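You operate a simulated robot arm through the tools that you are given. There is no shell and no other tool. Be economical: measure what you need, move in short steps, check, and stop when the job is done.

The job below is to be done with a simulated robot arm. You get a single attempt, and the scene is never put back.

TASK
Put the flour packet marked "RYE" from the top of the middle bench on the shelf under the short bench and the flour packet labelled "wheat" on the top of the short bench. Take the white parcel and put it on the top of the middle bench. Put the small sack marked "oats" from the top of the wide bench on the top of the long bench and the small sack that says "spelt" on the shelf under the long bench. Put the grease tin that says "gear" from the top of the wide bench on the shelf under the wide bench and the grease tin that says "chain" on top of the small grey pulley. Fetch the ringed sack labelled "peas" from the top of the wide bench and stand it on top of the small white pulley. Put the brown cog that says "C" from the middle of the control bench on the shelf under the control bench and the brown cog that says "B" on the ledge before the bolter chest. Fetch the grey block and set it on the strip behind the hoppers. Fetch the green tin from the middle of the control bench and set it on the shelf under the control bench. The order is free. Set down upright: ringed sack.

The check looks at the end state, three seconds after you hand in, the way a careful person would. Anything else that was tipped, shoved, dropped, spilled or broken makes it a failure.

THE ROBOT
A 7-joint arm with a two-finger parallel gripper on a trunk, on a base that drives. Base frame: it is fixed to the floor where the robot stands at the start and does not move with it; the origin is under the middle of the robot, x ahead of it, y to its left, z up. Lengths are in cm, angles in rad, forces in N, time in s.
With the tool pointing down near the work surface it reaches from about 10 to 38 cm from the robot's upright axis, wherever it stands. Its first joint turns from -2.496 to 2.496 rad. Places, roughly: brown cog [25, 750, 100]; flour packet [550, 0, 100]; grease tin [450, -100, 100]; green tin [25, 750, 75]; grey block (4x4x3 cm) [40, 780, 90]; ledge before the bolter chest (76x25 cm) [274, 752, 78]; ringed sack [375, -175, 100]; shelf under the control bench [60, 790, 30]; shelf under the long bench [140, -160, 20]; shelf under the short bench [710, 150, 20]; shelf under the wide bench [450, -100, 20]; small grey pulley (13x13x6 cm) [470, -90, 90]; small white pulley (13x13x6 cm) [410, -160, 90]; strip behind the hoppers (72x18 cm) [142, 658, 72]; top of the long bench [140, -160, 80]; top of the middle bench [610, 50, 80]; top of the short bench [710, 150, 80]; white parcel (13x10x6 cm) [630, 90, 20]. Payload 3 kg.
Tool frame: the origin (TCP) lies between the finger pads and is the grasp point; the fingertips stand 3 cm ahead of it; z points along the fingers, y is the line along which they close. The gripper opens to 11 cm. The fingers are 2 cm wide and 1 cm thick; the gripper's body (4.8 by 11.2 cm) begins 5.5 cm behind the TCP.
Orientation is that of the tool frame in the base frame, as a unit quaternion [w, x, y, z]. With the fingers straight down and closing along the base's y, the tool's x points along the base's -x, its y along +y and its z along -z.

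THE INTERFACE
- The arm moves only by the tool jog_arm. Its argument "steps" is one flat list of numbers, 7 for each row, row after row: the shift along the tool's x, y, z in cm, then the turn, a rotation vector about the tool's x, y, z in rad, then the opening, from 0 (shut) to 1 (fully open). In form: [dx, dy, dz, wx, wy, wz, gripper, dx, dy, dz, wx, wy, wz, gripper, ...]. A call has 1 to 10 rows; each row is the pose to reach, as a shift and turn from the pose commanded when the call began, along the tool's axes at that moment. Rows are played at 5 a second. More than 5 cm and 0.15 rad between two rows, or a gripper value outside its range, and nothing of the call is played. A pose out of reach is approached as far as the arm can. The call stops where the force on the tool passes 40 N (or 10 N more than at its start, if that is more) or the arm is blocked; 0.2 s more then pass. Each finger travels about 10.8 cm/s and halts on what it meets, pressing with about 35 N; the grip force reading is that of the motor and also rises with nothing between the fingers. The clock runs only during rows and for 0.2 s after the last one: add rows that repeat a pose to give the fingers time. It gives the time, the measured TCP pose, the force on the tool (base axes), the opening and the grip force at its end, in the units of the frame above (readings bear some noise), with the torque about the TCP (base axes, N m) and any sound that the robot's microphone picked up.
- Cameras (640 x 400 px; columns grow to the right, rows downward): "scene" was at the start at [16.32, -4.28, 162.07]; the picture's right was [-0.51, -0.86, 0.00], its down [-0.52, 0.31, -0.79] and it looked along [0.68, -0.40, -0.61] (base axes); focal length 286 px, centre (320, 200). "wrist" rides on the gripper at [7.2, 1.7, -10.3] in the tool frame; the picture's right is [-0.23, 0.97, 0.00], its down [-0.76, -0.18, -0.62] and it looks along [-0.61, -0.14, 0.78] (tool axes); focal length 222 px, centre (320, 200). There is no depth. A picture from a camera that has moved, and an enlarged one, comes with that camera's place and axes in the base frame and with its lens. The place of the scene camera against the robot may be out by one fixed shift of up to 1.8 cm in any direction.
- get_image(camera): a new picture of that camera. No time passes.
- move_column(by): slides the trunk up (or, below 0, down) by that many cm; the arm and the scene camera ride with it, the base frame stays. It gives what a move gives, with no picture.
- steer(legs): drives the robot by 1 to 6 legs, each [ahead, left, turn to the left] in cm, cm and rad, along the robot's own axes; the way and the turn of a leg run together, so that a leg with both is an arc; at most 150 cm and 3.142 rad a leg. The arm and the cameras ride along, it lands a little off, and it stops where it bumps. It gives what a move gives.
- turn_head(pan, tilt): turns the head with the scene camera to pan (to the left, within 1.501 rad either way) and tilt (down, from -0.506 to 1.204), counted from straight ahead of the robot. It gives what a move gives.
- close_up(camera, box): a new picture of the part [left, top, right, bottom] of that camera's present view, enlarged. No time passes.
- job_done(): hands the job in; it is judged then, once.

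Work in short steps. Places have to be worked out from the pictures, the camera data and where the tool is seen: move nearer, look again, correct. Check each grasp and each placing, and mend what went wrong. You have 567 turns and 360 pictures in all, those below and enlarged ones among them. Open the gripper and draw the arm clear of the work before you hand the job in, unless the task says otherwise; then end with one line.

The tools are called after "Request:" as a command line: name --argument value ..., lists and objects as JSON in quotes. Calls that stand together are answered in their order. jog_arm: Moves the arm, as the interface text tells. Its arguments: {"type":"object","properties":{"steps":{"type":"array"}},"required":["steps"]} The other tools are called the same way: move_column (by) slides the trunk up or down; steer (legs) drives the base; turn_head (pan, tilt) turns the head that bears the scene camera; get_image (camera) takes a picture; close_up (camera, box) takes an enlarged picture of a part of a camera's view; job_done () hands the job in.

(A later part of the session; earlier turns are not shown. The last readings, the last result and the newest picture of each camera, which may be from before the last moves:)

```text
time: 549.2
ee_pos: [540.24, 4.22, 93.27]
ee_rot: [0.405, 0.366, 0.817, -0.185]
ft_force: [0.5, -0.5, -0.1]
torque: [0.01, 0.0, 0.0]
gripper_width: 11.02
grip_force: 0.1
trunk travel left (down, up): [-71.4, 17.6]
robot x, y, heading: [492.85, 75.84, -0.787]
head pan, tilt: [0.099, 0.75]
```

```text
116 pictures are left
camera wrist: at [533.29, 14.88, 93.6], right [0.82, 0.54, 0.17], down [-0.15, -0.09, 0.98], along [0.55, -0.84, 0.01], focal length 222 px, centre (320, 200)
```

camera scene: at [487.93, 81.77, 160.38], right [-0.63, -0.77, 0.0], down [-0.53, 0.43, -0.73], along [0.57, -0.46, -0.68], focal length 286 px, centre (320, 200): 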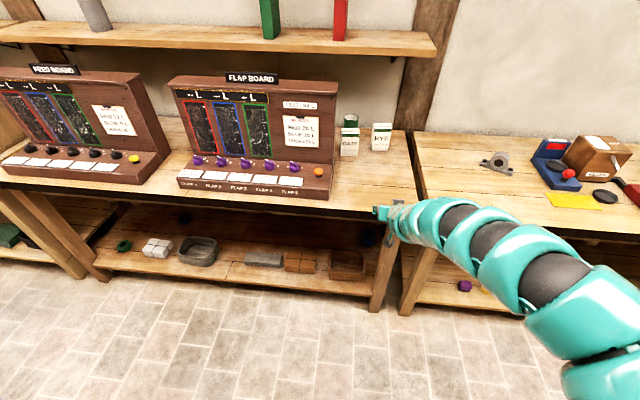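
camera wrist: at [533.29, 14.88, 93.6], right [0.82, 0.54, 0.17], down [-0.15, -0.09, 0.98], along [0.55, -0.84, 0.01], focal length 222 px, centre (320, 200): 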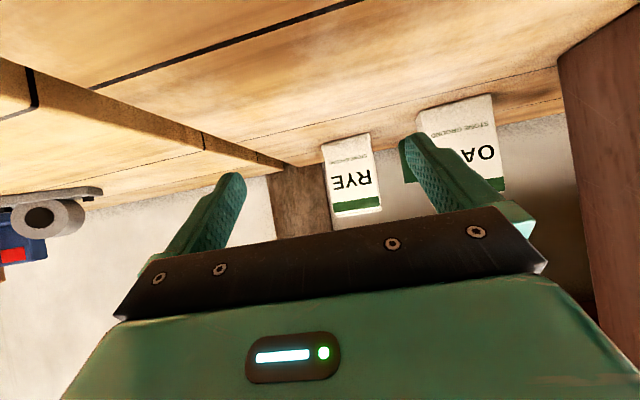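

RYE's centre is at about a=386, n=405. I drive 24.5 ahead with 1 cm left.

Request:
steer --legs '[[18, 1, 0]]'

Request:
get_image --camera "wrist"

```text
time: 550.7
ee_pos: [553.72, -7.72, 93.37]
ee_rot: [0.405, 0.367, 0.817, -0.186]
ft_force: [0.2, 0.5, 0.3]
torque: [0.0, 0.01, 0.01]
gripper_width: 11.02
grip_force: 0.0
trunk travel left (down, up): [-71.4, 17.6]
robot x, y, heading: [505.57, 63.92, -0.788]
head pan, tilt: [0.099, 0.75]
```

```text
115 pictures are left
camera wrist: at [546.68, 2.9, 93.59], right [0.82, 0.54, 0.17], down [-0.15, -0.09, 0.98], along [0.55, -0.84, 0.01], focal length 222 px, centre (320, 200)
```

wrist: 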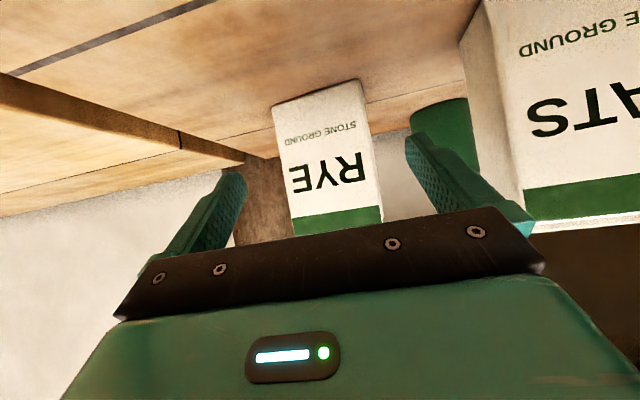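

RYE is centred for the line; OATS clears by ~5 cm. I drive 7 more and close.

Request:
steer --legs '[[7, 0, 0]]'

Request:
jog_arm --steps '[0, 0, 0, 0, 0, 0, 0.9, 0, 0, 0, 0, 0, 0, 0.8, 0, 0, 0, 0, 0, 0, 0.7, 0, 0, 0, 0, 0, 0, 0.5, 0, 0, 0, 0, 0, 0, 0.5]'

Request:
move_column --by 3

Request:
get_image --camera "wrist"

```text
time: 551.7
ee_pos: [558.72, -12.69, 93.21]
ee_rot: [0.405, 0.366, 0.817, -0.185]
ft_force: [-0.2, 0.7, -0.3]
torque: [0.02, 0.0, 0.04]
gripper_width: 11.02
grip_force: 0.1
trunk travel left (down, up): [-71.4, 17.6]
robot x, y, heading: [510.79, 58.73, -0.79]
head pan, tilt: [0.099, 0.75]
```

```text
time: 552.9
ee_pos: [558.61, -12.65, 93.41]
ee_rot: [0.406, 0.366, 0.817, -0.185]
ft_force: [-0.3, 1.6, 3.3]
torque: [0.19, -0.3, 0.08]
gripper_width: 8.01
grip_force: 35.1
trunk travel left (down, up): [-71.4, 17.6]
robot x, y, heading: [510.64, 59.01, -0.79]
head pan, tilt: [0.099, 0.75]
```

```text
time: 553.6
ee_pos: [558.66, -12.73, 96.2]
ee_rot: [0.405, 0.366, 0.817, -0.186]
ft_force: [-1.0, 0.1, -3.5]
torque: [0.08, 0.03, 0.0]
gripper_width: 8.01
grip_force: 35.0
trunk travel left (down, up): [-74.4, 14.6]
robot x, y, heading: [510.9, 58.87, -0.785]
head pan, tilt: [0.099, 0.75]
```

```text
114 pictures are left
camera wrist: at [551.6, -2.02, 96.6], right [0.82, 0.54, 0.17], down [-0.15, -0.09, 0.98], along [0.55, -0.84, 0.01], focal length 222 px, centre (320, 200)
```

wrist: 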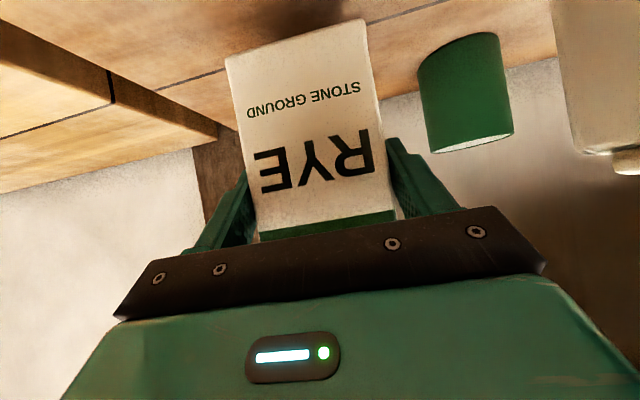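

RYE held. I back out, slide left to the short bench.

Request:
steer --legs '[[-52, 0, 0], [0, 120, 0], [0, 118, 0]]'

Request:
turn_head --pan 0 --tilt 0.75

Request:
get_image --camera "scene"

```text
time: 568.0
ee_pos: [693.43, 194.24, 96.22]
ee_rot: [0.405, 0.364, 0.818, -0.184]
ft_force: [0.0, 0.7, -4.1]
torque: [0.06, 0.03, -0.01]
gripper_width: 7.99
grip_force: 34.7
trunk travel left (down, up): [-74.4, 14.6]
robot x, y, heading: [645.2, 265.47, -0.785]
head pan, tilt: [0.099, 0.75]
```

```text
time: 568.7
ee_pos: [693.39, 194.18, 96.28]
ee_rot: [0.406, 0.364, 0.818, -0.185]
ft_force: [-0.3, 0.2, -3.7]
torque: [0.03, 0.03, 0.02]
gripper_width: 7.97
grip_force: 35.6
trunk travel left (down, up): [-74.4, 14.6]
robot x, y, heading: [645.24, 265.26, -0.784]
head pan, tilt: [0.0, 0.75]
```

```text
113 pictures are left
camera scene: at [657.55, 254.14, 163.37], right [-0.7, -0.71, 0.0], down [-0.48, 0.48, -0.73], along [0.52, -0.51, -0.68], focal length 286 px, centre (320, 200)
```

scene: 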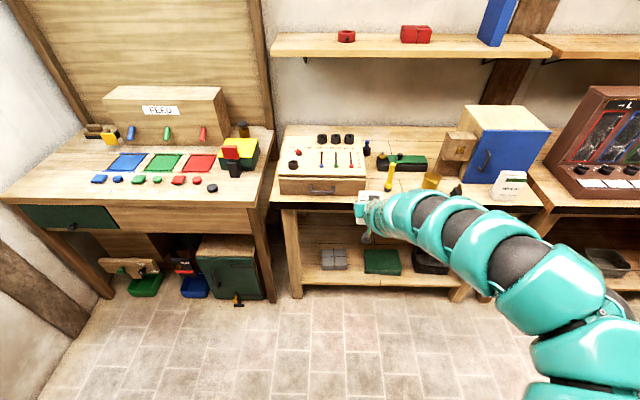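

I shift right 3.6 to a=624 and lower to shelf height in front of the bench.

Request:
steer --legs '[[-1, -3.6, 0]]'

Request:
move_column --by -40

Request:
move_column --by -23

Request:
turn_head --pan 0 --tilt 0.6

Request:
get_image --camera "scene"

Request:
get_image --camera "wrist"

```text
time: 569.6
ee_pos: [690.04, 192.28, 96.29]
ee_rot: [0.406, 0.365, 0.817, -0.185]
ft_force: [0.0, -0.8, -4.5]
torque: [0.05, 0.03, 0.01]
gripper_width: 8.01
grip_force: 34.8
trunk travel left (down, up): [-74.4, 14.6]
robot x, y, heading: [641.64, 263.52, -0.772]
head pan, tilt: [0.0, 0.75]
```

```text
time: 573.4
ee_pos: [690.12, 192.24, 56.22]
ee_rot: [0.406, 0.364, 0.818, -0.184]
ft_force: [0.2, -0.2, -3.9]
torque: [0.03, 0.05, -0.01]
gripper_width: 7.99
grip_force: 35.5
trunk travel left (down, up): [-34.4, 54.6]
robot x, y, heading: [641.85, 263.63, -0.783]
head pan, tilt: [0.0, 0.75]
```

```text
time: 575.8
ee_pos: [690.25, 192.35, 33.32]
ee_rot: [0.405, 0.365, 0.818, -0.185]
ft_force: [-0.6, -0.1, -3.8]
torque: [0.03, 0.03, 0.02]
gripper_width: 7.97
grip_force: 34.8
trunk travel left (down, up): [-11.4, 77.6]
robot x, y, heading: [641.89, 263.51, -0.78]
head pan, tilt: [0.0, 0.75]
```

```text
time: 576.5
ee_pos: [690.13, 192.4, 33.24]
ee_rot: [0.405, 0.364, 0.818, -0.184]
ft_force: [-1.1, -0.3, -4.3]
torque: [0.03, 0.03, 0.0]
gripper_width: 7.99
grip_force: 34.8
trunk travel left (down, up): [-11.4, 77.6]
robot x, y, heading: [641.85, 263.4, -0.778]
head pan, tilt: [0.0, 0.6]
```

```text
112 pictures are left
camera scene: at [654.69, 251.94, 101.65], right [-0.7, -0.71, 0.0], down [-0.4, 0.4, -0.82], along [0.59, -0.58, -0.57], focal length 286 px, centre (320, 200)
```

scene: 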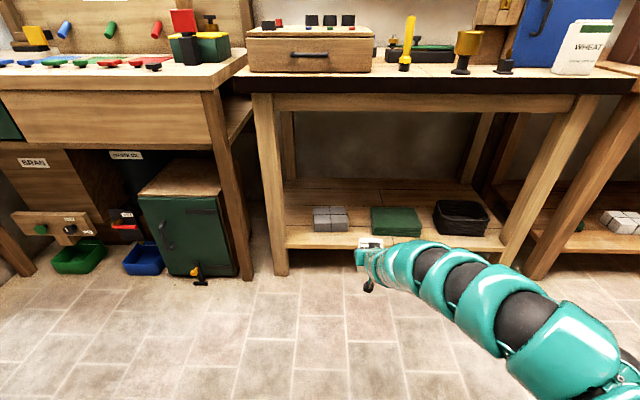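

```text
111 pictures are left
camera wrist: at [683.08, 202.97, 33.63], right [0.82, 0.55, 0.17], down [-0.15, -0.09, 0.98], along [0.55, -0.83, 0.01], focal length 222 px, centre (320, 200)
```

wrist: 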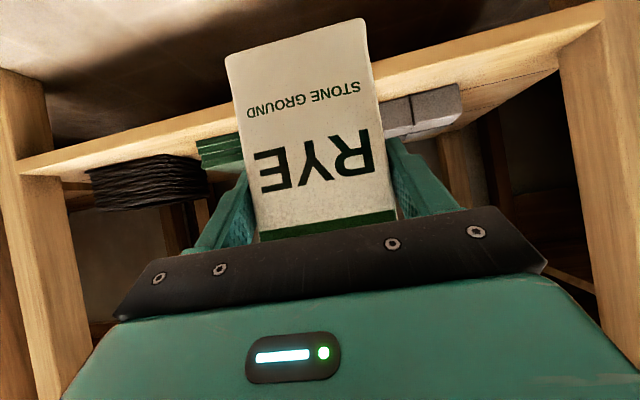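

Clear below. I drive 18 ahead over the shelf's front strip, then lower.

Request:
steer --legs '[[18, 0, 0]]'

Request:
move_column --by -3.5

Request:
get_image --camera "scene"

Request:
get_image --camera "wrist"

```text
time: 578.0
ee_pos: [703.23, 179.7, 33.28]
ee_rot: [0.405, 0.364, 0.818, -0.184]
ft_force: [-0.3, 0.9, -3.4]
torque: [0.04, 0.04, -0.02]
gripper_width: 8.0
grip_force: 34.9
trunk travel left (down, up): [-11.4, 77.6]
robot x, y, heading: [655.04, 250.72, -0.783]
head pan, tilt: [0.0, 0.6]
```

```text
time: 578.8
ee_pos: [703.21, 179.75, 29.81]
ee_rot: [0.406, 0.364, 0.818, -0.185]
ft_force: [0.5, 0.7, -3.8]
torque: [0.0, 0.06, -0.04]
gripper_width: 7.98
grip_force: 35.0
trunk travel left (down, up): [-7.9, 81.1]
robot x, y, heading: [654.76, 251.05, -0.773]
head pan, tilt: [0.0, 0.6]
```

```text
110 pictures are left
camera scene: at [667.59, 239.21, 98.15], right [-0.7, -0.71, 0.0], down [-0.4, 0.4, -0.82], along [0.59, -0.58, -0.57], focal length 286 px, centre (320, 200)
```

scene: 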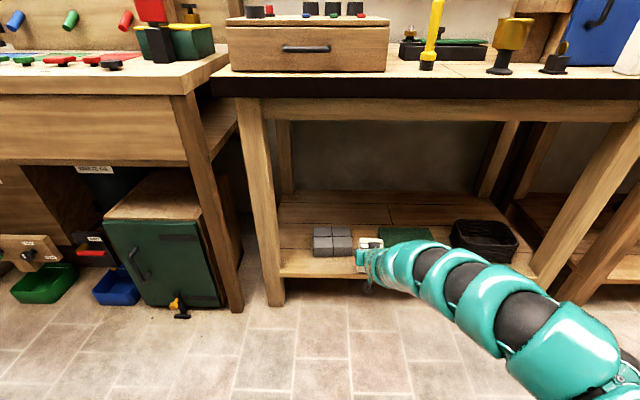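

```text
109 pictures are left
camera wrist: at [696.06, 190.29, 30.14], right [0.82, 0.55, 0.17], down [-0.15, -0.09, 0.98], along [0.56, -0.83, 0.01], focal length 222 px, centre (320, 200)
```

wrist: 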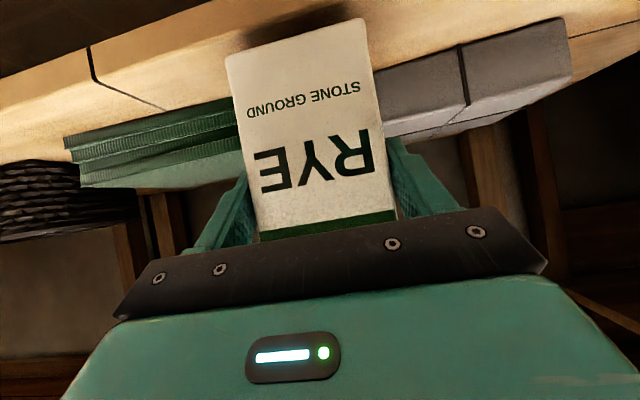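

The tiles and the green block are close behind on both sides, so I back 1.5 cm before setting down.

Request:
steer --legs '[[-1.5, 0, 0]]'

Request:
move_column --by -0.9

Request:
move_column --by -0.4

Request:
move_column --by -0.4

```text
time: 579.6
ee_pos: [702.04, 180.76, 29.7]
ee_rot: [0.406, 0.364, 0.818, -0.184]
ft_force: [-0.3, 0.6, -4.2]
torque: [0.04, 0.04, 0.02]
gripper_width: 7.98
grip_force: 35.3
trunk travel left (down, up): [-7.9, 81.1]
robot x, y, heading: [653.46, 251.91, -0.783]
head pan, tilt: [0.0, 0.6]
```

```text
time: 580.2
ee_pos: [702.13, 180.84, 28.92]
ee_rot: [0.406, 0.364, 0.818, -0.185]
ft_force: [0.1, -0.3, -4.1]
torque: [0.03, 0.04, -0.01]
gripper_width: 7.99
grip_force: 35.2
trunk travel left (down, up): [-7.0, 82.0]
robot x, y, heading: [653.95, 251.99, -0.782]
head pan, tilt: [0.0, 0.6]
```

```text
time: 580.7
ee_pos: [702.06, 180.74, 28.53]
ee_rot: [0.405, 0.364, 0.818, -0.184]
ft_force: [-0.6, -0.4, -3.5]
torque: [0.04, 0.04, 0.0]
gripper_width: 8.0
grip_force: 34.9
trunk travel left (down, up): [-6.6, 82.4]
robot x, y, heading: [653.65, 252.25, -0.781]
head pan, tilt: [0.0, 0.6]
```

```text
time: 581.2
ee_pos: [702.07, 180.68, 28.27]
ee_rot: [0.407, 0.364, 0.817, -0.185]
ft_force: [0.6, 1.6, 11.0]
torque: [0.09, -0.81, 0.11]
gripper_width: 7.98
grip_force: 34.7
trunk travel left (down, up): [-6.2, 82.8]
robot x, y, heading: [653.76, 252.16, -0.778]
head pan, tilt: [0.0, 0.6]
```

Contact. I ease, open only to ~9.7 cm first, then back out.

Request:
move_column --by 0.2

Request:
jog_arm --steps '[0, 0, 0, 0, 0, 0, 0.78, 0, 0, 0, 0, 0, 0, 0.83, 0, 0, 0, 0, 0, 0, 0.88, 0, 0, 0, 0, 0, 0, 0.88, 0, 0, 0, 0, 0, 0, 0.88]'

Request:
steer --legs '[[-9, 0.45, 0], [-12, 0, 0]]'

Request:
get_image --camera "scene"

```text
time: 581.7
ee_pos: [702.07, 180.66, 28.45]
ee_rot: [0.407, 0.363, 0.818, -0.185]
ft_force: [1.8, -2.5, 6.4]
torque: [-0.14, -0.72, -0.09]
gripper_width: 7.99
grip_force: 35.6
trunk travel left (down, up): [-6.4, 82.6]
robot x, y, heading: [653.44, 251.92, -0.78]
head pan, tilt: [0.0, 0.6]
```

```text
time: 582.9
ee_pos: [702.08, 180.57, 28.37]
ee_rot: [0.405, 0.364, 0.818, -0.185]
ft_force: [-1.1, 3.1, 3.7]
torque: [0.15, 0.01, 0.1]
gripper_width: 9.71
grip_force: 0.0
trunk travel left (down, up): [-6.4, 82.6]
robot x, y, heading: [653.72, 251.91, -0.774]
head pan, tilt: [0.0, 0.6]
```

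```text
time: 584.9
ee_pos: [687.49, 195.87, 28.3]
ee_rot: [0.405, 0.363, 0.819, -0.184]
ft_force: [-0.3, 1.0, -0.1]
torque: [0.01, 0.01, 0.03]
gripper_width: 9.69
grip_force: 0.0
trunk travel left (down, up): [-6.4, 82.6]
robot x, y, heading: [638.87, 267.12, -0.782]
head pan, tilt: [0.0, 0.6]
```

```text
108 pictures are left
camera scene: at [651.85, 255.42, 96.66], right [-0.7, -0.71, 0.0], down [-0.4, 0.4, -0.82], along [0.59, -0.58, -0.57], focal length 286 px, centre (320, 200)
```

scene: 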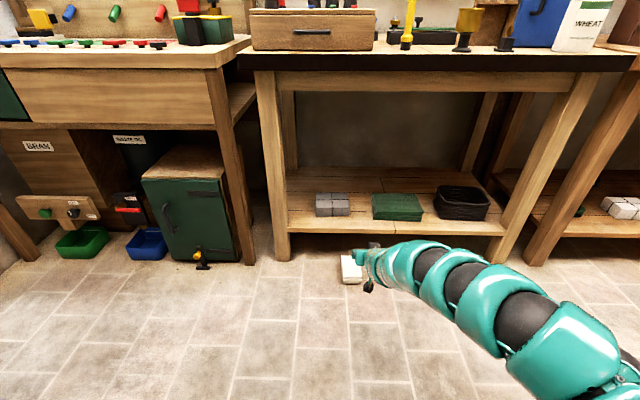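

The packet fell from the shelf edge. I look at where and how it lies.

Request:
turn_head --pan 0 --tilt 0.9

Request:
close_up --camera "scene" --box '[260, 80, 460, 240]'

```text
time: 585.7
ee_pos: [687.49, 195.99, 28.35]
ee_rot: [0.405, 0.363, 0.818, -0.184]
ft_force: [0.6, -1.0, 0.2]
torque: [0.0, 0.02, -0.01]
gripper_width: 9.67
grip_force: 0.0
trunk travel left (down, up): [-6.4, 82.6]
robot x, y, heading: [638.97, 266.92, -0.777]
head pan, tilt: [0.0, 0.901]
```

```text
2.50 times, centred on (360, 160) of scene
camera zoom: at [650.93, 256.33, 94.19], right [-0.7, -0.71, 0.0], down [-0.56, 0.55, -0.62], along [0.44, -0.44, -0.78], focal length 716 px, centre (220, 300)
```

zoom: 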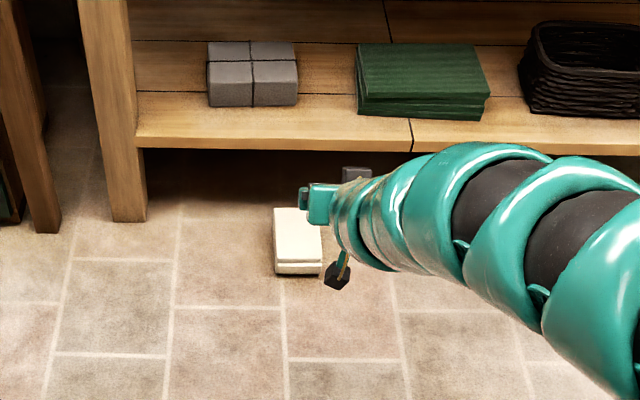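

RYE lies flat on the floor in front of the shelf (the shelf's front edge is ~5 cm farther in than I judged). I raise the trunk 32 cm and swing the arm steep, to pick it up.

Request:
move_column --by 32

Request:
jog_arm --steps '[4.47, 0, 0.29, 0, 0.055, 0, 1, 8.95, 0, 0.34, 0, 0.11, 0, 1, 13.42, 0, 0.13, 0, 0.165, 0, 1, 17.88, 0, -0.31, 0, 0.22, 0, 1, 22.31, 0, -1.01, 0, 0.275, 0, 1, 26.67, 0, -1.95, 0, 0.33, 0, 1, 31.01, 0, -3.1, 0, 0.385, 0, 1, 35.24, 0, -4.5, 0, 0.44, 0, 1]'

Request:
get_image --camera "scene"

Request:
get_image --camera "wrist"

```text
time: 588.9
ee_pos: [687.59, 195.93, 60.14]
ee_rot: [0.405, 0.364, 0.818, -0.184]
ft_force: [-0.7, -0.1, -0.4]
torque: [-0.03, 0.0, -0.02]
gripper_width: 9.71
grip_force: 0.0
trunk travel left (down, up): [-38.4, 50.6]
robot x, y, heading: [639.21, 266.7, -0.777]
head pan, tilt: [0.0, 0.901]
```

```text
time: 590.7
ee_pos: [671.91, 213.49, 33.22]
ee_rot: [0.216, 0.395, 0.887, -0.1]
ft_force: [-0.1, 0.0, -0.5]
torque: [0.0, 0.01, 0.02]
gripper_width: 10.98
grip_force: 0.1
out of reach, approached as far as the arm can: row 3, 4, 5, 6, 7, 8
trunk travel left (down, up): [-38.4, 50.6]
robot x, y, heading: [639.38, 267.02, -0.777]
head pan, tilt: [0.0, 0.901]
```

```text
106 pictures are left
camera scene: at [650.94, 256.34, 126.19], right [-0.7, -0.71, 0.0], down [-0.56, 0.55, -0.62], along [0.44, -0.44, -0.78], focal length 286 px, centre (320, 200)
```

scene: 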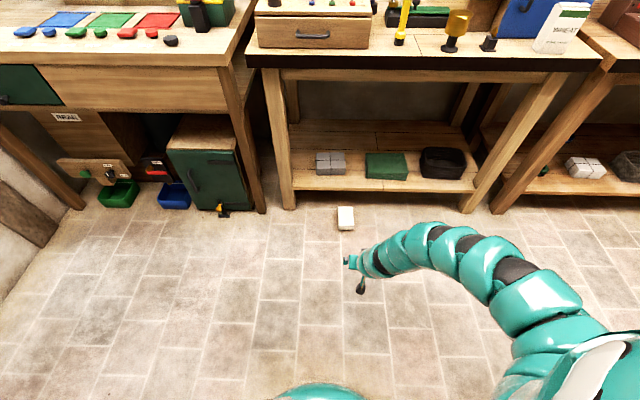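

```text
105 pictures are left
camera wrist: at [665.69, 223.07, 38.88], right [0.86, 0.5, 0.1], down [0.13, -0.4, 0.91], along [0.49, -0.77, -0.41], focal length 222 px, centre (320, 200)
```

wrist: 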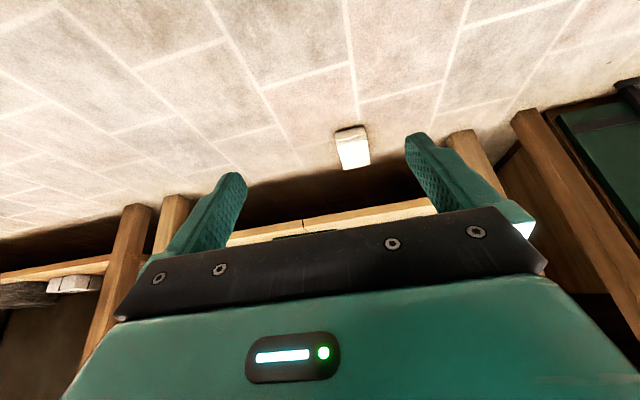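

The packet's centre is at a≈627.7, n≈359. I drive 34 ahead, 1.6 left, lower 20 and look.

Request:
steer --legs '[[33, 1.6, 0]]'

Request:
move_column --by -20

Request:
get_image --camera "wrist"

```text
time: 592.8
ee_pos: [696.24, 191.64, 33.26]
ee_rot: [0.217, 0.394, 0.888, -0.1]
ft_force: [-0.6, 0.0, 0.4]
torque: [0.01, -0.02, -0.02]
gripper_width: 11.02
grip_force: 0.0
trunk travel left (down, up): [-38.4, 50.6]
robot x, y, heading: [663.44, 245.08, -0.775]
head pan, tilt: [0.0, 0.901]
```

```text
time: 595.0
ee_pos: [696.33, 191.57, 13.19]
ee_rot: [0.217, 0.394, 0.887, -0.099]
ft_force: [0.1, -0.3, 0.0]
torque: [-0.03, 0.0, 0.06]
gripper_width: 10.98
grip_force: 0.0
trunk travel left (down, up): [-18.4, 70.6]
robot x, y, heading: [663.22, 245.39, -0.776]
head pan, tilt: [0.0, 0.901]
```

```text
104 pictures are left
camera wrist: at [690.15, 201.2, 18.91], right [0.86, 0.5, 0.1], down [0.13, -0.4, 0.91], along [0.49, -0.77, -0.41], focal length 222 px, centre (320, 200)
```

wrist: 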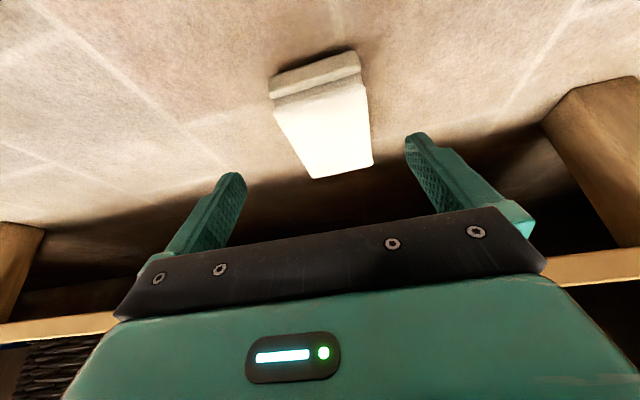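

Packet centre at a=628.5, n≈363. I move 6 ahead, 0.6 left, lower 8.5 and close.

Request:
steer --legs '[[6, 0.6, 0]]'

Request:
move_column --by -8.4

Request:
jog_arm --steps '[0, 0, 0, 0, 0, 0, 0.9, 0, 0, 0, 0, 0, 0, 0.8, 0, 0, 0, 0, 0, 0, 0.7, 0, 0, 0, 0, 0, 0, 0.5, 0, 0, 0, 0, 0, 0, 0.5]'

Request:
move_column --by 3

Request:
get_image --camera "wrist"

```text
time: 596.0
ee_pos: [701.02, 187.85, 13.19]
ee_rot: [0.216, 0.393, 0.888, -0.1]
ft_force: [-0.4, 0.2, 0.1]
torque: [-0.02, -0.01, -0.02]
gripper_width: 11.02
grip_force: 0.0
trunk travel left (down, up): [-18.4, 70.6]
robot x, y, heading: [668.14, 241.24, -0.778]
head pan, tilt: [0.0, 0.901]
```

```text
time: 597.2
ee_pos: [701.11, 187.8, 4.84]
ee_rot: [0.217, 0.394, 0.888, -0.1]
ft_force: [-0.5, -0.5, -1.0]
torque: [0.03, 0.04, 0.01]
gripper_width: 11.0
grip_force: 0.0
trunk travel left (down, up): [-10.0, 79.0]
robot x, y, heading: [668.11, 241.29, -0.774]
head pan, tilt: [0.0, 0.901]
```

```text
time: 598.4
ee_pos: [701.11, 187.82, 4.84]
ee_rot: [0.216, 0.394, 0.888, -0.1]
ft_force: [-1.9, 1.0, 3.6]
torque: [0.2, -0.21, 0.25]
gripper_width: 8.03
grip_force: 35.0
trunk travel left (down, up): [-10.0, 79.0]
robot x, y, heading: [668.33, 241.82, -0.776]
head pan, tilt: [0.0, 0.901]
```

```text
time: 599.1
ee_pos: [701.06, 187.79, 7.79]
ee_rot: [0.216, 0.395, 0.887, -0.1]
ft_force: [0.3, 0.3, -4.4]
torque: [0.04, 0.03, -0.01]
gripper_width: 7.98
grip_force: 34.9
trunk travel left (down, up): [-13.0, 76.0]
robot x, y, heading: [668.16, 241.52, -0.775]
head pan, tilt: [0.0, 0.901]
```

```text
103 pictures are left
camera wrist: at [694.87, 197.38, 13.48], right [0.86, 0.5, 0.1], down [0.13, -0.4, 0.91], along [0.49, -0.77, -0.41], focal length 222 px, centre (320, 200)
```

wrist: 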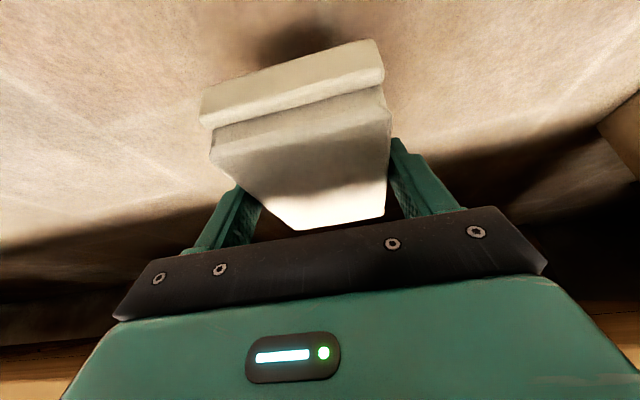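

RYE is held level and balanced. I rise to shelf height, back off, and look at the shelf for a place with enough depth.

Request:
steer --legs '[[-32, 0, 0]]'

Request:
move_column --by 24

Request:
turn_head --pan -0.15 --tilt 0.6

Request:
get_image --camera "scene"

```text
time: 601.2
ee_pos: [678.34, 210.13, 7.78]
ee_rot: [0.217, 0.394, 0.888, -0.1]
ft_force: [-0.1, 0.7, -3.8]
torque: [0.04, 0.02, -0.02]
gripper_width: 7.98
grip_force: 35.1
trunk travel left (down, up): [-13.0, 76.0]
robot x, y, heading: [645.27, 263.79, -0.775]
head pan, tilt: [0.0, 0.901]
```

```text
time: 603.8
ee_pos: [678.48, 210.08, 31.79]
ee_rot: [0.217, 0.393, 0.888, -0.099]
ft_force: [0.2, 0.6, -3.4]
torque: [0.06, 0.04, -0.02]
gripper_width: 7.99
grip_force: 35.0
trunk travel left (down, up): [-37.0, 52.0]
robot x, y, heading: [645.33, 263.81, -0.774]
head pan, tilt: [0.0, 0.901]
```

```text
time: 604.5
ee_pos: [678.42, 210.16, 31.85]
ee_rot: [0.216, 0.393, 0.888, -0.1]
ft_force: [0.8, 0.6, -4.5]
torque: [0.04, 0.03, -0.03]
gripper_width: 7.98
grip_force: 34.9
trunk travel left (down, up): [-37.0, 52.0]
robot x, y, heading: [645.24, 263.87, -0.774]
head pan, tilt: [-0.15, 0.6]
```

```text
102 pictures are left
camera scene: at [657.34, 251.24, 127.25], right [-0.8, -0.6, 0.0], down [-0.34, 0.45, -0.82], along [0.5, -0.66, -0.57], focal length 286 px, centre (320, 200)
```

scene: 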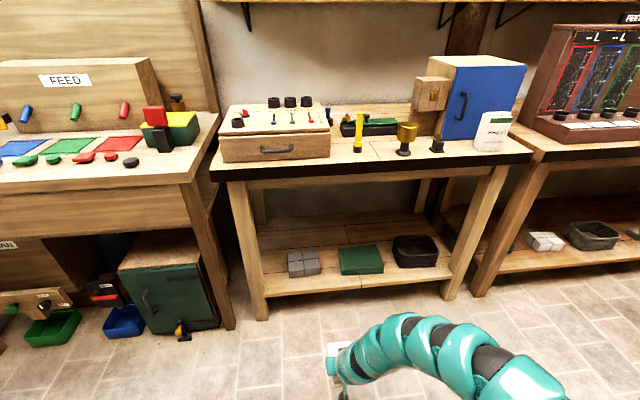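

The back half of the shelf is free. I extend the arm (ahead and up 14 cm) to reach over the tiles from farther away.

Request:
jog_arm --steps '[-4.72, 0, -1.49, 0, 0, 0, 0.5, -9.45, 0, -2.98, 0, 0, 0, 0.5, -14.2, 0, -4.46, 0, 0, 0, 0.5, -18.9, 0, -5.95, 0, 0, 0, 0.5, -22.5, 0, -7.2, 0, 0, 0, 0.5]'

```text
time: 605.8
ee_pos: [689.59, 197.86, 48.59]
ee_rot: [0.216, 0.394, 0.888, -0.099]
ft_force: [-0.2, -0.4, -3.9]
torque: [0.06, 0.02, 0.0]
gripper_width: 7.99
grip_force: 34.9
trunk travel left (down, up): [-37.0, 52.0]
robot x, y, heading: [645.75, 263.58, -0.78]
head pan, tilt: [-0.15, 0.6]
```

Good: 78 cm now. I extend another 8 cm forward.

Request:
jog_arm --steps '[-3.55, 0, 1.85, 0, 0, 0, 0.5, -7.1, 0, 3.7, 0, 0, 0, 0.5]'

```text
time: 606.4
ee_pos: [694.96, 191.96, 48.7]
ee_rot: [0.216, 0.393, 0.888, -0.1]
ft_force: [-0.2, -1.1, -2.9]
torque: [0.06, 0.05, 0.04]
gripper_width: 7.99
grip_force: 34.6
trunk travel left (down, up): [-37.0, 52.0]
robot x, y, heading: [645.64, 263.92, -0.774]
head pan, tilt: [-0.15, 0.6]
```

86 cm reach at this pitch. I lower to z≈37, shift right 2.7 and drive in 28 cm, then look.

Request:
move_column --by -11.5

Request:
steer --legs '[[0, -2.7, -0.01], [28, 0, 0]]'

Request:
get_image --camera "scene"

Request:
get_image --camera "wrist"

```text
time: 607.8
ee_pos: [694.96, 192.13, 36.99]
ee_rot: [0.216, 0.394, 0.888, -0.1]
ft_force: [0.0, 0.3, -4.6]
torque: [0.03, 0.01, -0.01]
gripper_width: 8.0
grip_force: 35.1
trunk travel left (down, up): [-25.5, 63.5]
robot x, y, heading: [645.49, 263.62, -0.775]
head pan, tilt: [-0.15, 0.6]
```

```text
time: 610.2
ee_pos: [712.25, 169.78, 37.05]
ee_rot: [0.216, 0.399, 0.886, -0.101]
ft_force: [0.1, 0.5, -4.6]
torque: [0.03, 0.03, 0.0]
gripper_width: 7.96
grip_force: 34.8
trunk travel left (down, up): [-25.5, 63.5]
robot x, y, heading: [663.68, 241.84, -0.786]
head pan, tilt: [-0.15, 0.6]
```

```text
101 pictures are left
camera scene: at [675.24, 229.28, 115.76], right [-0.81, -0.59, 0.0], down [-0.34, 0.46, -0.82], along [0.49, -0.66, -0.57], focal length 286 px, centre (320, 200)
```

scene: 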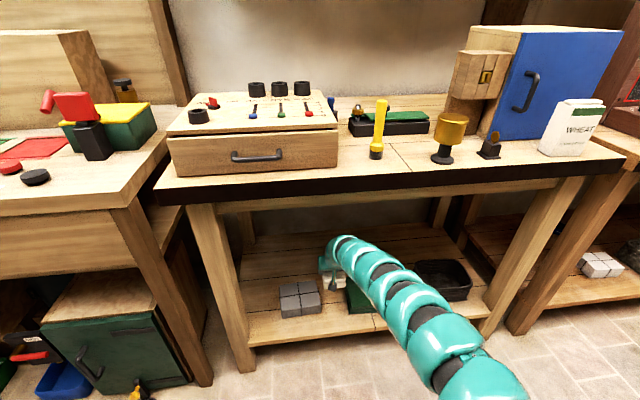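

```text
100 pictures are left
camera wrist: at [706.23, 179.38, 42.71], right [0.86, 0.49, 0.1], down [0.13, -0.4, 0.91], along [0.49, -0.77, -0.41], focal length 222 px, centre (320, 200)
```

wrist: 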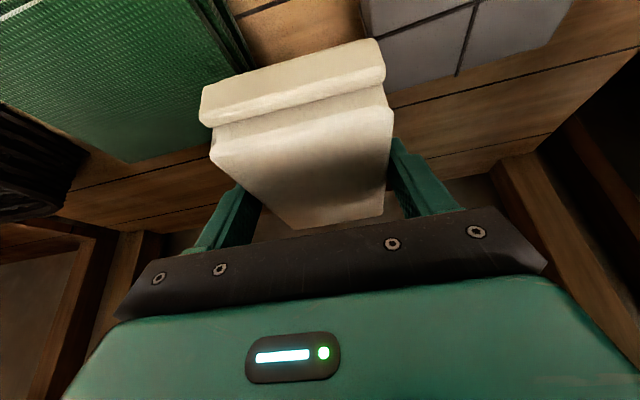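

Tiles and mat end at n≈389. I drive 15.5 farther so the packet lies behind them, then lower.

Request:
steer --legs '[[15.5, 0, 0]]'

Request:
move_column --by -9

Request:
get_image --camera "wrist"

Request:
move_column --by -1.5

```text
time: 611.6
ee_pos: [723.31, 158.63, 36.95]
ee_rot: [0.216, 0.398, 0.886, -0.101]
ft_force: [-0.5, -0.6, -3.2]
torque: [0.03, 0.06, 0.0]
gripper_width: 8.0
grip_force: 35.1
trunk travel left (down, up): [-25.5, 63.5]
robot x, y, heading: [674.53, 230.87, -0.782]
head pan, tilt: [-0.15, 0.6]
```

```text
time: 612.8
ee_pos: [723.36, 158.73, 27.96]
ee_rot: [0.217, 0.397, 0.886, -0.1]
ft_force: [0.5, -0.2, -4.7]
torque: [0.03, 0.01, 0.0]
gripper_width: 7.98
grip_force: 35.1
trunk travel left (down, up): [-16.5, 72.5]
robot x, y, heading: [674.68, 230.98, -0.782]
head pan, tilt: [-0.15, 0.6]
```

```text
99 pictures are left
camera wrist: at [717.34, 168.34, 33.71], right [0.86, 0.49, 0.1], down [0.13, -0.4, 0.91], along [0.49, -0.77, -0.41], focal length 222 px, centre (320, 200)
```

wrist: 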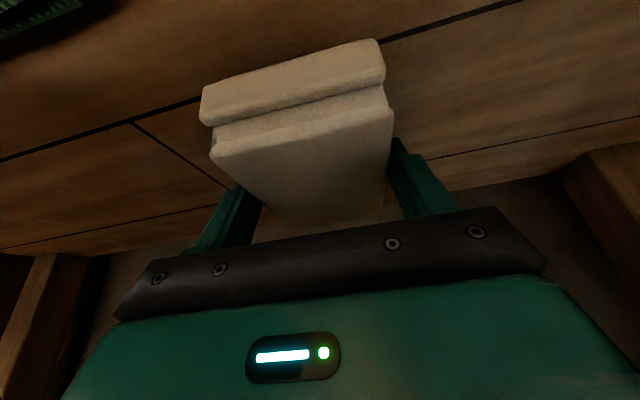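

```text
time: 613.5
ee_pos: [723.45, 158.67, 26.45]
ee_rot: [0.216, 0.399, 0.885, -0.102]
ft_force: [0.6, 0.3, -3.9]
torque: [0.04, 0.04, 0.01]
gripper_width: 8.0
grip_force: 34.7
trunk travel left (down, up): [-15.0, 74.0]
robot x, y, heading: [674.33, 230.66, -0.786]
head pan, tilt: [-0.15, 0.6]
```

Clear shelf beneath. I creep to contact.

Request:
move_column --by -0.8

Request:
move_column --by -0.4

Request:
move_column --by -0.4

```text
time: 614.0
ee_pos: [723.43, 158.66, 25.74]
ee_rot: [0.216, 0.398, 0.886, -0.101]
ft_force: [0.3, 0.0, -4.0]
torque: [0.02, 0.06, 0.0]
gripper_width: 7.98
grip_force: 35.1
trunk travel left (down, up): [-14.2, 74.8]
robot x, y, heading: [674.78, 230.63, -0.782]
head pan, tilt: [-0.15, 0.6]
```

```text
time: 614.6
ee_pos: [723.46, 158.67, 25.23]
ee_rot: [0.217, 0.397, 0.886, -0.101]
ft_force: [-0.8, 0.2, -3.3]
torque: [0.0, 0.02, -0.01]
gripper_width: 8.01
grip_force: 35.0
trunk travel left (down, up): [-13.8, 75.2]
robot x, y, heading: [674.65, 230.85, -0.785]
head pan, tilt: [-0.15, 0.6]
```

```text
time: 615.1
ee_pos: [723.43, 158.77, 24.96]
ee_rot: [0.216, 0.399, 0.886, -0.1]
ft_force: [0.6, -1.1, -1.4]
torque: [-0.03, -0.18, -0.03]
gripper_width: 8.0
grip_force: 35.2
trunk travel left (down, up): [-13.4, 75.6]
robot x, y, heading: [674.46, 231.02, -0.791]
head pan, tilt: [-0.15, 0.6]
```

Touching. I set down, open, rise 13 cm straight up, then back out.

Request:
move_column --by -0.2

Request:
jog_arm --steps '[0, 0, 0, 0, 0, 0, 0.78, 0, 0, 0, 0, 0, 0, 0.85, 0, 0, 0, 0, 0, 0, 0.95, 0, 0, 0, 0, 0, 0, 1, 0, 0, 0, 0, 0, 0, 1]'

Request:
move_column --by 12

Request:
get_image --camera "wrist"

Request:
steer --legs '[[-45, 0, 0]]'

Request:
get_image --camera "scene"

```text
time: 615.6
ee_pos: [723.45, 158.72, 24.85]
ee_rot: [0.218, 0.398, 0.885, -0.101]
ft_force: [-3.2, 2.3, 10.7]
torque: [0.86, 0.01, 0.2]
gripper_width: 7.97
grip_force: 34.5
trunk travel left (down, up): [-13.2, 75.8]
robot x, y, heading: [674.77, 231.01, -0.783]
head pan, tilt: [-0.15, 0.6]
```

```text
time: 616.8
ee_pos: [723.43, 158.79, 24.64]
ee_rot: [0.217, 0.398, 0.885, -0.102]
ft_force: [-0.8, -0.1, -0.2]
torque: [0.02, 0.02, -0.02]
gripper_width: 11.01
grip_force: 0.1
trunk travel left (down, up): [-13.2, 75.8]
robot x, y, heading: [674.62, 231.05, -0.79]
head pan, tilt: [-0.15, 0.6]
```

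```text
time: 618.3
ee_pos: [723.38, 158.74, 36.64]
ee_rot: [0.217, 0.398, 0.886, -0.101]
ft_force: [0.6, -0.3, 0.3]
torque: [-0.02, -0.03, -0.04]
gripper_width: 11.02
grip_force: 0.1
trunk travel left (down, up): [-25.2, 63.8]
robot x, y, heading: [674.66, 231.04, -0.784]
head pan, tilt: [-0.15, 0.6]
```

```text
98 pictures are left
camera wrist: at [717.33, 168.35, 42.41], right [0.86, 0.49, 0.1], down [0.13, -0.4, 0.91], along [0.49, -0.77, -0.41], focal length 222 px, centre (320, 200)
```

wrist: 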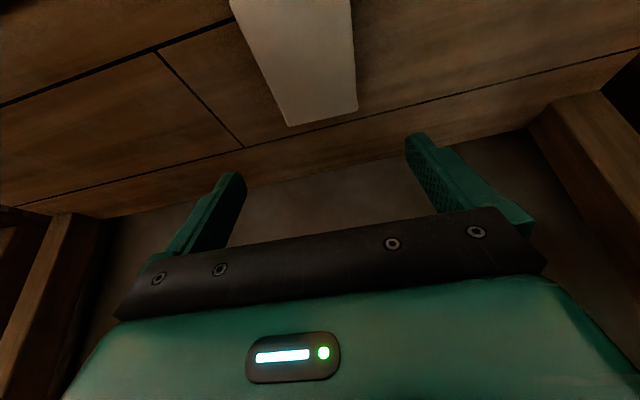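

```text
time: 621.0
ee_pos: [692.05, 190.29, 36.68]
ee_rot: [0.215, 0.397, 0.886, -0.1]
ft_force: [0.4, 0.1, -0.2]
torque: [0.0, -0.01, -0.02]
gripper_width: 10.99
grip_force: 0.1
trunk travel left (down, up): [-25.2, 63.8]
robot x, y, heading: [643.18, 262.56, -0.786]
head pan, tilt: [-0.15, 0.6]
```

```text
97 pictures are left
camera scene: at [654.76, 249.75, 115.46], right [-0.8, -0.6, 0.0], down [-0.34, 0.45, -0.82], along [0.49, -0.66, -0.57], focal length 286 px, centre (320, 200)
```

scene: 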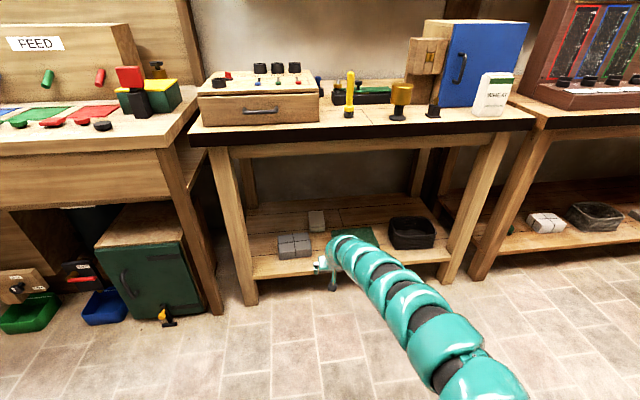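

RYE lies safely on the shelf, behind the tiles. Now the white parcel: I slide right 116 cm and look at it.

Request:
steer --legs '[[0, -116, 0]]'

Request:
turn_head --pan 0 --tilt 0.75

Request:
get_image --camera "scene"

Request:
get_image --camera "wrist"

```text
time: 626.9
ee_pos: [609.36, 108.07, 36.72]
ee_rot: [0.217, 0.401, 0.884, -0.101]
ft_force: [0.2, 0.3, 0.2]
torque: [0.01, 0.0, 0.0]
gripper_width: 10.99
grip_force: 0.0
trunk travel left (down, up): [-25.2, 63.8]
robot x, y, heading: [560.93, 180.51, -0.79]
head pan, tilt: [-0.15, 0.6]
```

```text
time: 627.6
ee_pos: [609.36, 108.06, 36.73]
ee_rot: [0.216, 0.401, 0.884, -0.101]
ft_force: [-0.9, 0.3, -0.1]
torque: [0.01, 0.0, -0.02]
gripper_width: 10.99
grip_force: 0.1
trunk travel left (down, up): [-25.2, 63.8]
robot x, y, heading: [561.11, 180.48, -0.79]
head pan, tilt: [0.0, 0.75]
```

```text
96 pictures are left
camera scene: at [573.15, 169.11, 114.18], right [-0.71, -0.7, 0.0], down [-0.48, 0.49, -0.73], along [0.51, -0.52, -0.68], focal length 286 px, centre (320, 200)
```

scene: 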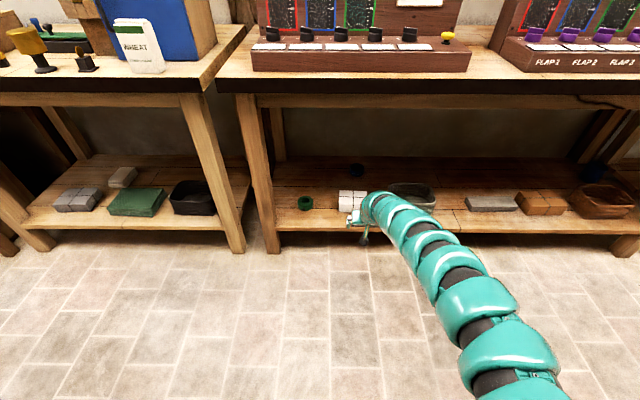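

```text
95 pictures are left
camera wrist: at [603.24, 117.77, 42.42], right [0.87, 0.49, 0.1], down [0.12, -0.4, 0.91], along [0.48, -0.77, -0.41], focal length 222 px, centre (320, 200)
```

wrist: 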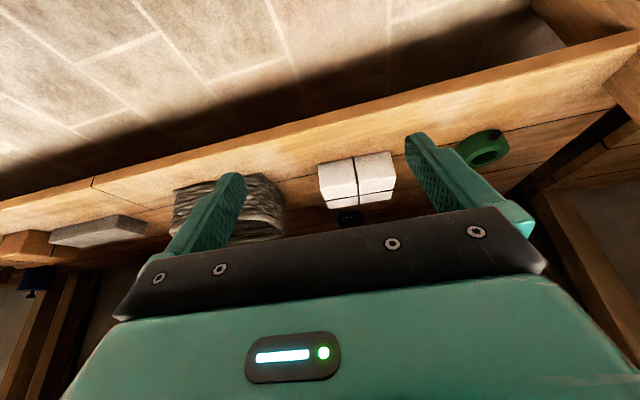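

The parcel is ~13 cm wide along the bench and 10 deep, so I need to grip it across its depth: I back 6 cm and roll the wrist 90°.

Request:
steer --legs '[[-6, 0, 0]]'

Request:
jog_arm --steps '[0, 0, 0, 0, 0, 0.15, 1, 0, 0, 0, 0, 0, 0.3, 1, 0, 0, 0, 0, 0, 0.45, 1, 0, 0, 0, 0, 0, 0.6, 1, 0, 0, 0, 0, 0, 0.75, 1, 0, 0, 0, 0, 0, 0.9, 1]'

Request:
jog_arm --steps '[0, 0, 0, 0, 0, 0.15, 1, 0, 0, 0, 0, 0, 0.3, 1, 0, 0, 0, 0, 0, 0.45, 1, 0, 0, 0, 0, 0, 0.6, 1, 0, 0, 0, 0, 0, 0.67, 1]'

```text
time: 628.6
ee_pos: [605.11, 112.29, 36.82]
ee_rot: [0.216, 0.4, 0.885, -0.1]
ft_force: [-0.2, 0.2, -0.1]
torque: [0.0, 0.0, -0.02]
gripper_width: 11.0
grip_force: 0.1
trunk travel left (down, up): [-25.2, 63.8]
robot x, y, heading: [556.57, 185.04, -0.791]
head pan, tilt: [0.0, 0.75]
```

```text
time: 630.0
ee_pos: [605.03, 112.35, 36.74]
ee_rot: [0.238, 0.746, 0.621, 0.003]
ft_force: [-0.6, -1.0, 0.5]
torque: [0.01, -0.02, -0.01]
gripper_width: 11.01
grip_force: 0.1
trunk travel left (down, up): [-25.2, 63.8]
robot x, y, heading: [556.53, 184.82, -0.79]
head pan, tilt: [0.0, 0.75]
```

```text
time: 631.2
ee_pos: [605.15, 112.38, 36.79]
ee_rot: [0.224, 0.909, 0.341, 0.081]
ft_force: [-0.2, 0.3, 0.6]
torque: [-0.01, 0.0, -0.01]
gripper_width: 10.98
grip_force: 0.1
trunk travel left (down, up): [-25.2, 63.8]
robot x, y, heading: [556.7, 184.89, -0.793]
head pan, tilt: [0.0, 0.75]
```

Rolled. Now I make the tool vertical (steeper by 0.48) while retracting 12 cm, so the fingers close horizontally.

Request:
jog_arm --steps '[0, -2.65, -1.38, 0.12, 0, 0, 1, 0, -5.3, -2.75, 0.24, 0, 0, 1, 0, -7.95, -4.1, 0.36, 0, 0, 1, 0, -10.6, -5.5, 0.48, 0, 0, 1]'

Request:
get_image --camera "wrist"

```text
time: 632.2
ee_pos: [597.26, 121.23, 36.69]
ee_rot: [0.002, 0.936, 0.352, -0.003]
ft_force: [-0.7, -0.4, -0.4]
torque: [0.04, 0.03, 0.02]
gripper_width: 10.99
grip_force: 0.0
trunk travel left (down, up): [-25.2, 63.8]
robot x, y, heading: [556.9, 184.92, -0.79]
head pan, tilt: [0.0, 0.75]
```

```text
94 pictures are left
camera wrist: at [603.89, 125.01, 46.93], right [0.47, -0.88, 0.0], down [-0.69, -0.36, 0.63], along [-0.55, -0.3, -0.78], focal length 222 px, centre (320, 200)
```

wrist: 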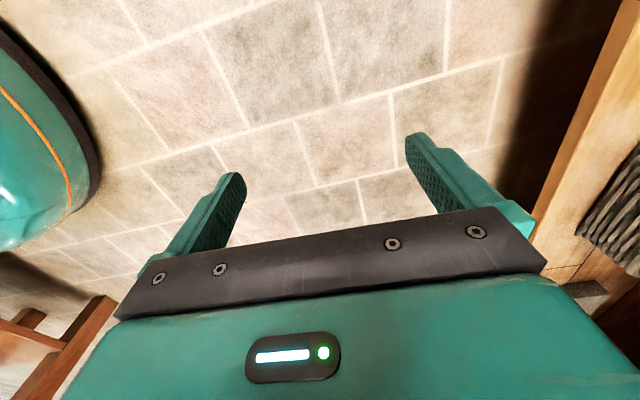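

Now the tool is vertical with fingers closing across the parcel's depth. I drive ahead 42 cm over it and look.

Request:
steer --legs '[[42, 0, 0]]'

Request:
get_image --camera "wrist"

Request:
get_image --camera "scene"

```text
time: 634.7
ee_pos: [625.9, 91.76, 36.7]
ee_rot: [0.002, 0.937, 0.35, -0.004]
ft_force: [-0.6, 0.0, 0.3]
torque: [0.0, 0.01, -0.01]
gripper_width: 10.99
grip_force: 0.0
trunk travel left (down, up): [-25.2, 63.8]
robot x, y, heading: [585.74, 155.27, -0.796]
head pan, tilt: [0.0, 0.75]
```

```text
93 pictures are left
camera wrist: at [632.54, 95.32, 46.9], right [0.47, -0.88, 0.0], down [-0.69, -0.36, 0.63], along [-0.55, -0.3, -0.78], focal length 222 px, centre (320, 200)
```

wrist: 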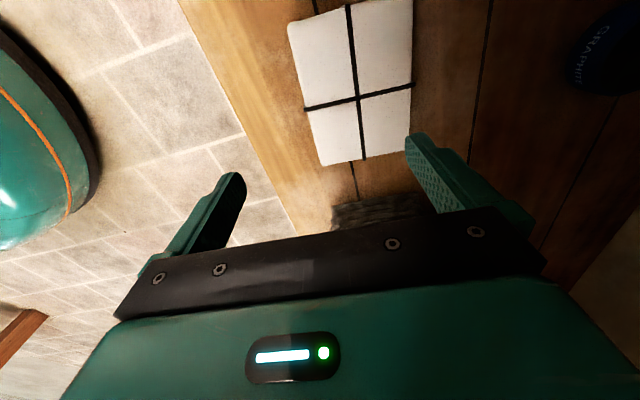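

```text
92 pictures are left
camera scene: at [597.86, 143.85, 114.18], right [-0.71, -0.7, 0.0], down [-0.48, 0.49, -0.73], along [0.51, -0.52, -0.68], focal length 286 px, centre (320, 200)
```

scene: 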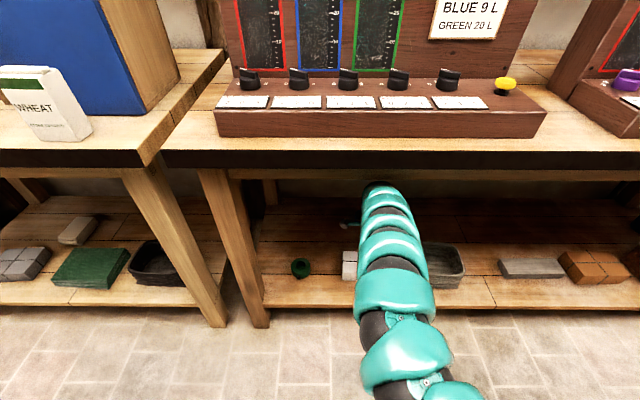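

Parcel and closing direction are parallel. I move 4.1 ahead, 1.0 left, lower 5 and re-measure for the tight 10 cm fit.

Request:
steer --legs '[[4.1, 1.0, 0]]'

Request:
move_column --by -5

Request:
get_image --camera "wrist"

```text
time: 635.6
ee_pos: [627.77, 90.24, 35.51]
ee_rot: [-0.004, 0.938, 0.347, -0.008]
ft_force: [-0.2, 0.1, 0.7]
torque: [0.02, 0.0, 0.04]
gripper_width: 10.99
grip_force: 0.0
trunk travel left (down, up): [-25.2, 63.8]
robot x, y, heading: [588.91, 153.61, -0.8]
head pan, tilt: [0.0, 0.75]
```

```text
time: 636.5
ee_pos: [628.02, 89.96, 30.41]
ee_rot: [-0.008, 0.938, 0.347, -0.012]
ft_force: [0.5, 0.4, -0.8]
torque: [0.01, -0.01, 0.0]
gripper_width: 11.0
grip_force: 0.1
trunk travel left (down, up): [-20.2, 68.8]
robot x, y, heading: [588.62, 153.49, -0.802]
head pan, tilt: [0.0, 0.75]
```

```text
91 pictures are left
camera wrist: at [634.93, 93.51, 40.57], right [0.46, -0.89, -0.02], down [-0.68, -0.37, 0.64], along [-0.57, -0.28, -0.77], focal length 222 px, centre (320, 200)
```

wrist: 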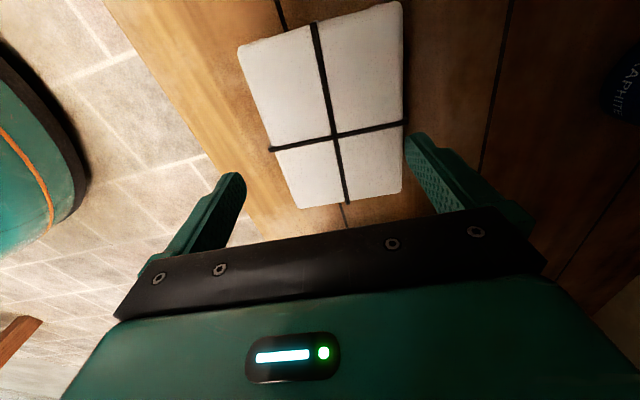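

The arm seems to have brushed the bench's apron at the higher setting; now it is lower. I nudge 1.3 ahead and 1.3 left, correct the tilt, and re-check.

Request:
jog_arm --steps '[0.65, 0.65, 0, -0.023, 0.017, 0, 1, 1.3, 1.3, 0, -0.023, 0.017, 0, 1, 1.3, 1.3, 0, -0.023, 0.017, 0, 1]'

Request:
get_image --camera "wrist"

```text
time: 637.3
ee_pos: [629.84, 89.85, 30.59]
ee_rot: [0.0, 0.938, 0.348, 0.0]
ft_force: [-0.6, -0.4, 0.1]
torque: [0.04, -0.06, 0.02]
gripper_width: 10.98
grip_force: 0.0
trunk travel left (down, up): [-20.2, 68.8]
robot x, y, heading: [588.98, 153.36, -0.799]
head pan, tilt: [0.0, 0.75]
```

```text
90 pictures are left
camera wrist: at [636.48, 93.4, 40.72], right [0.46, -0.89, 0.0], down [-0.69, -0.36, 0.62], along [-0.55, -0.29, -0.78], focal length 222 px, centre (320, 200)
```

wrist: 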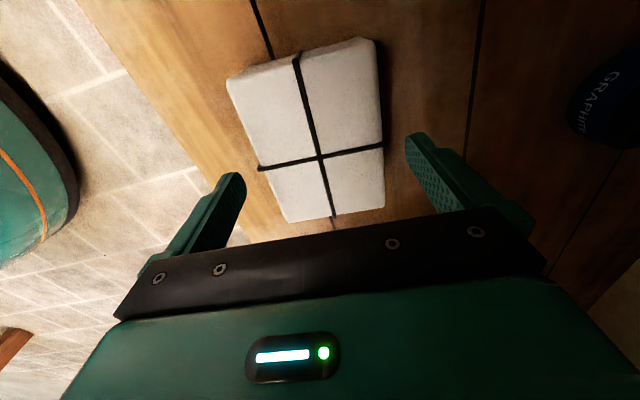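

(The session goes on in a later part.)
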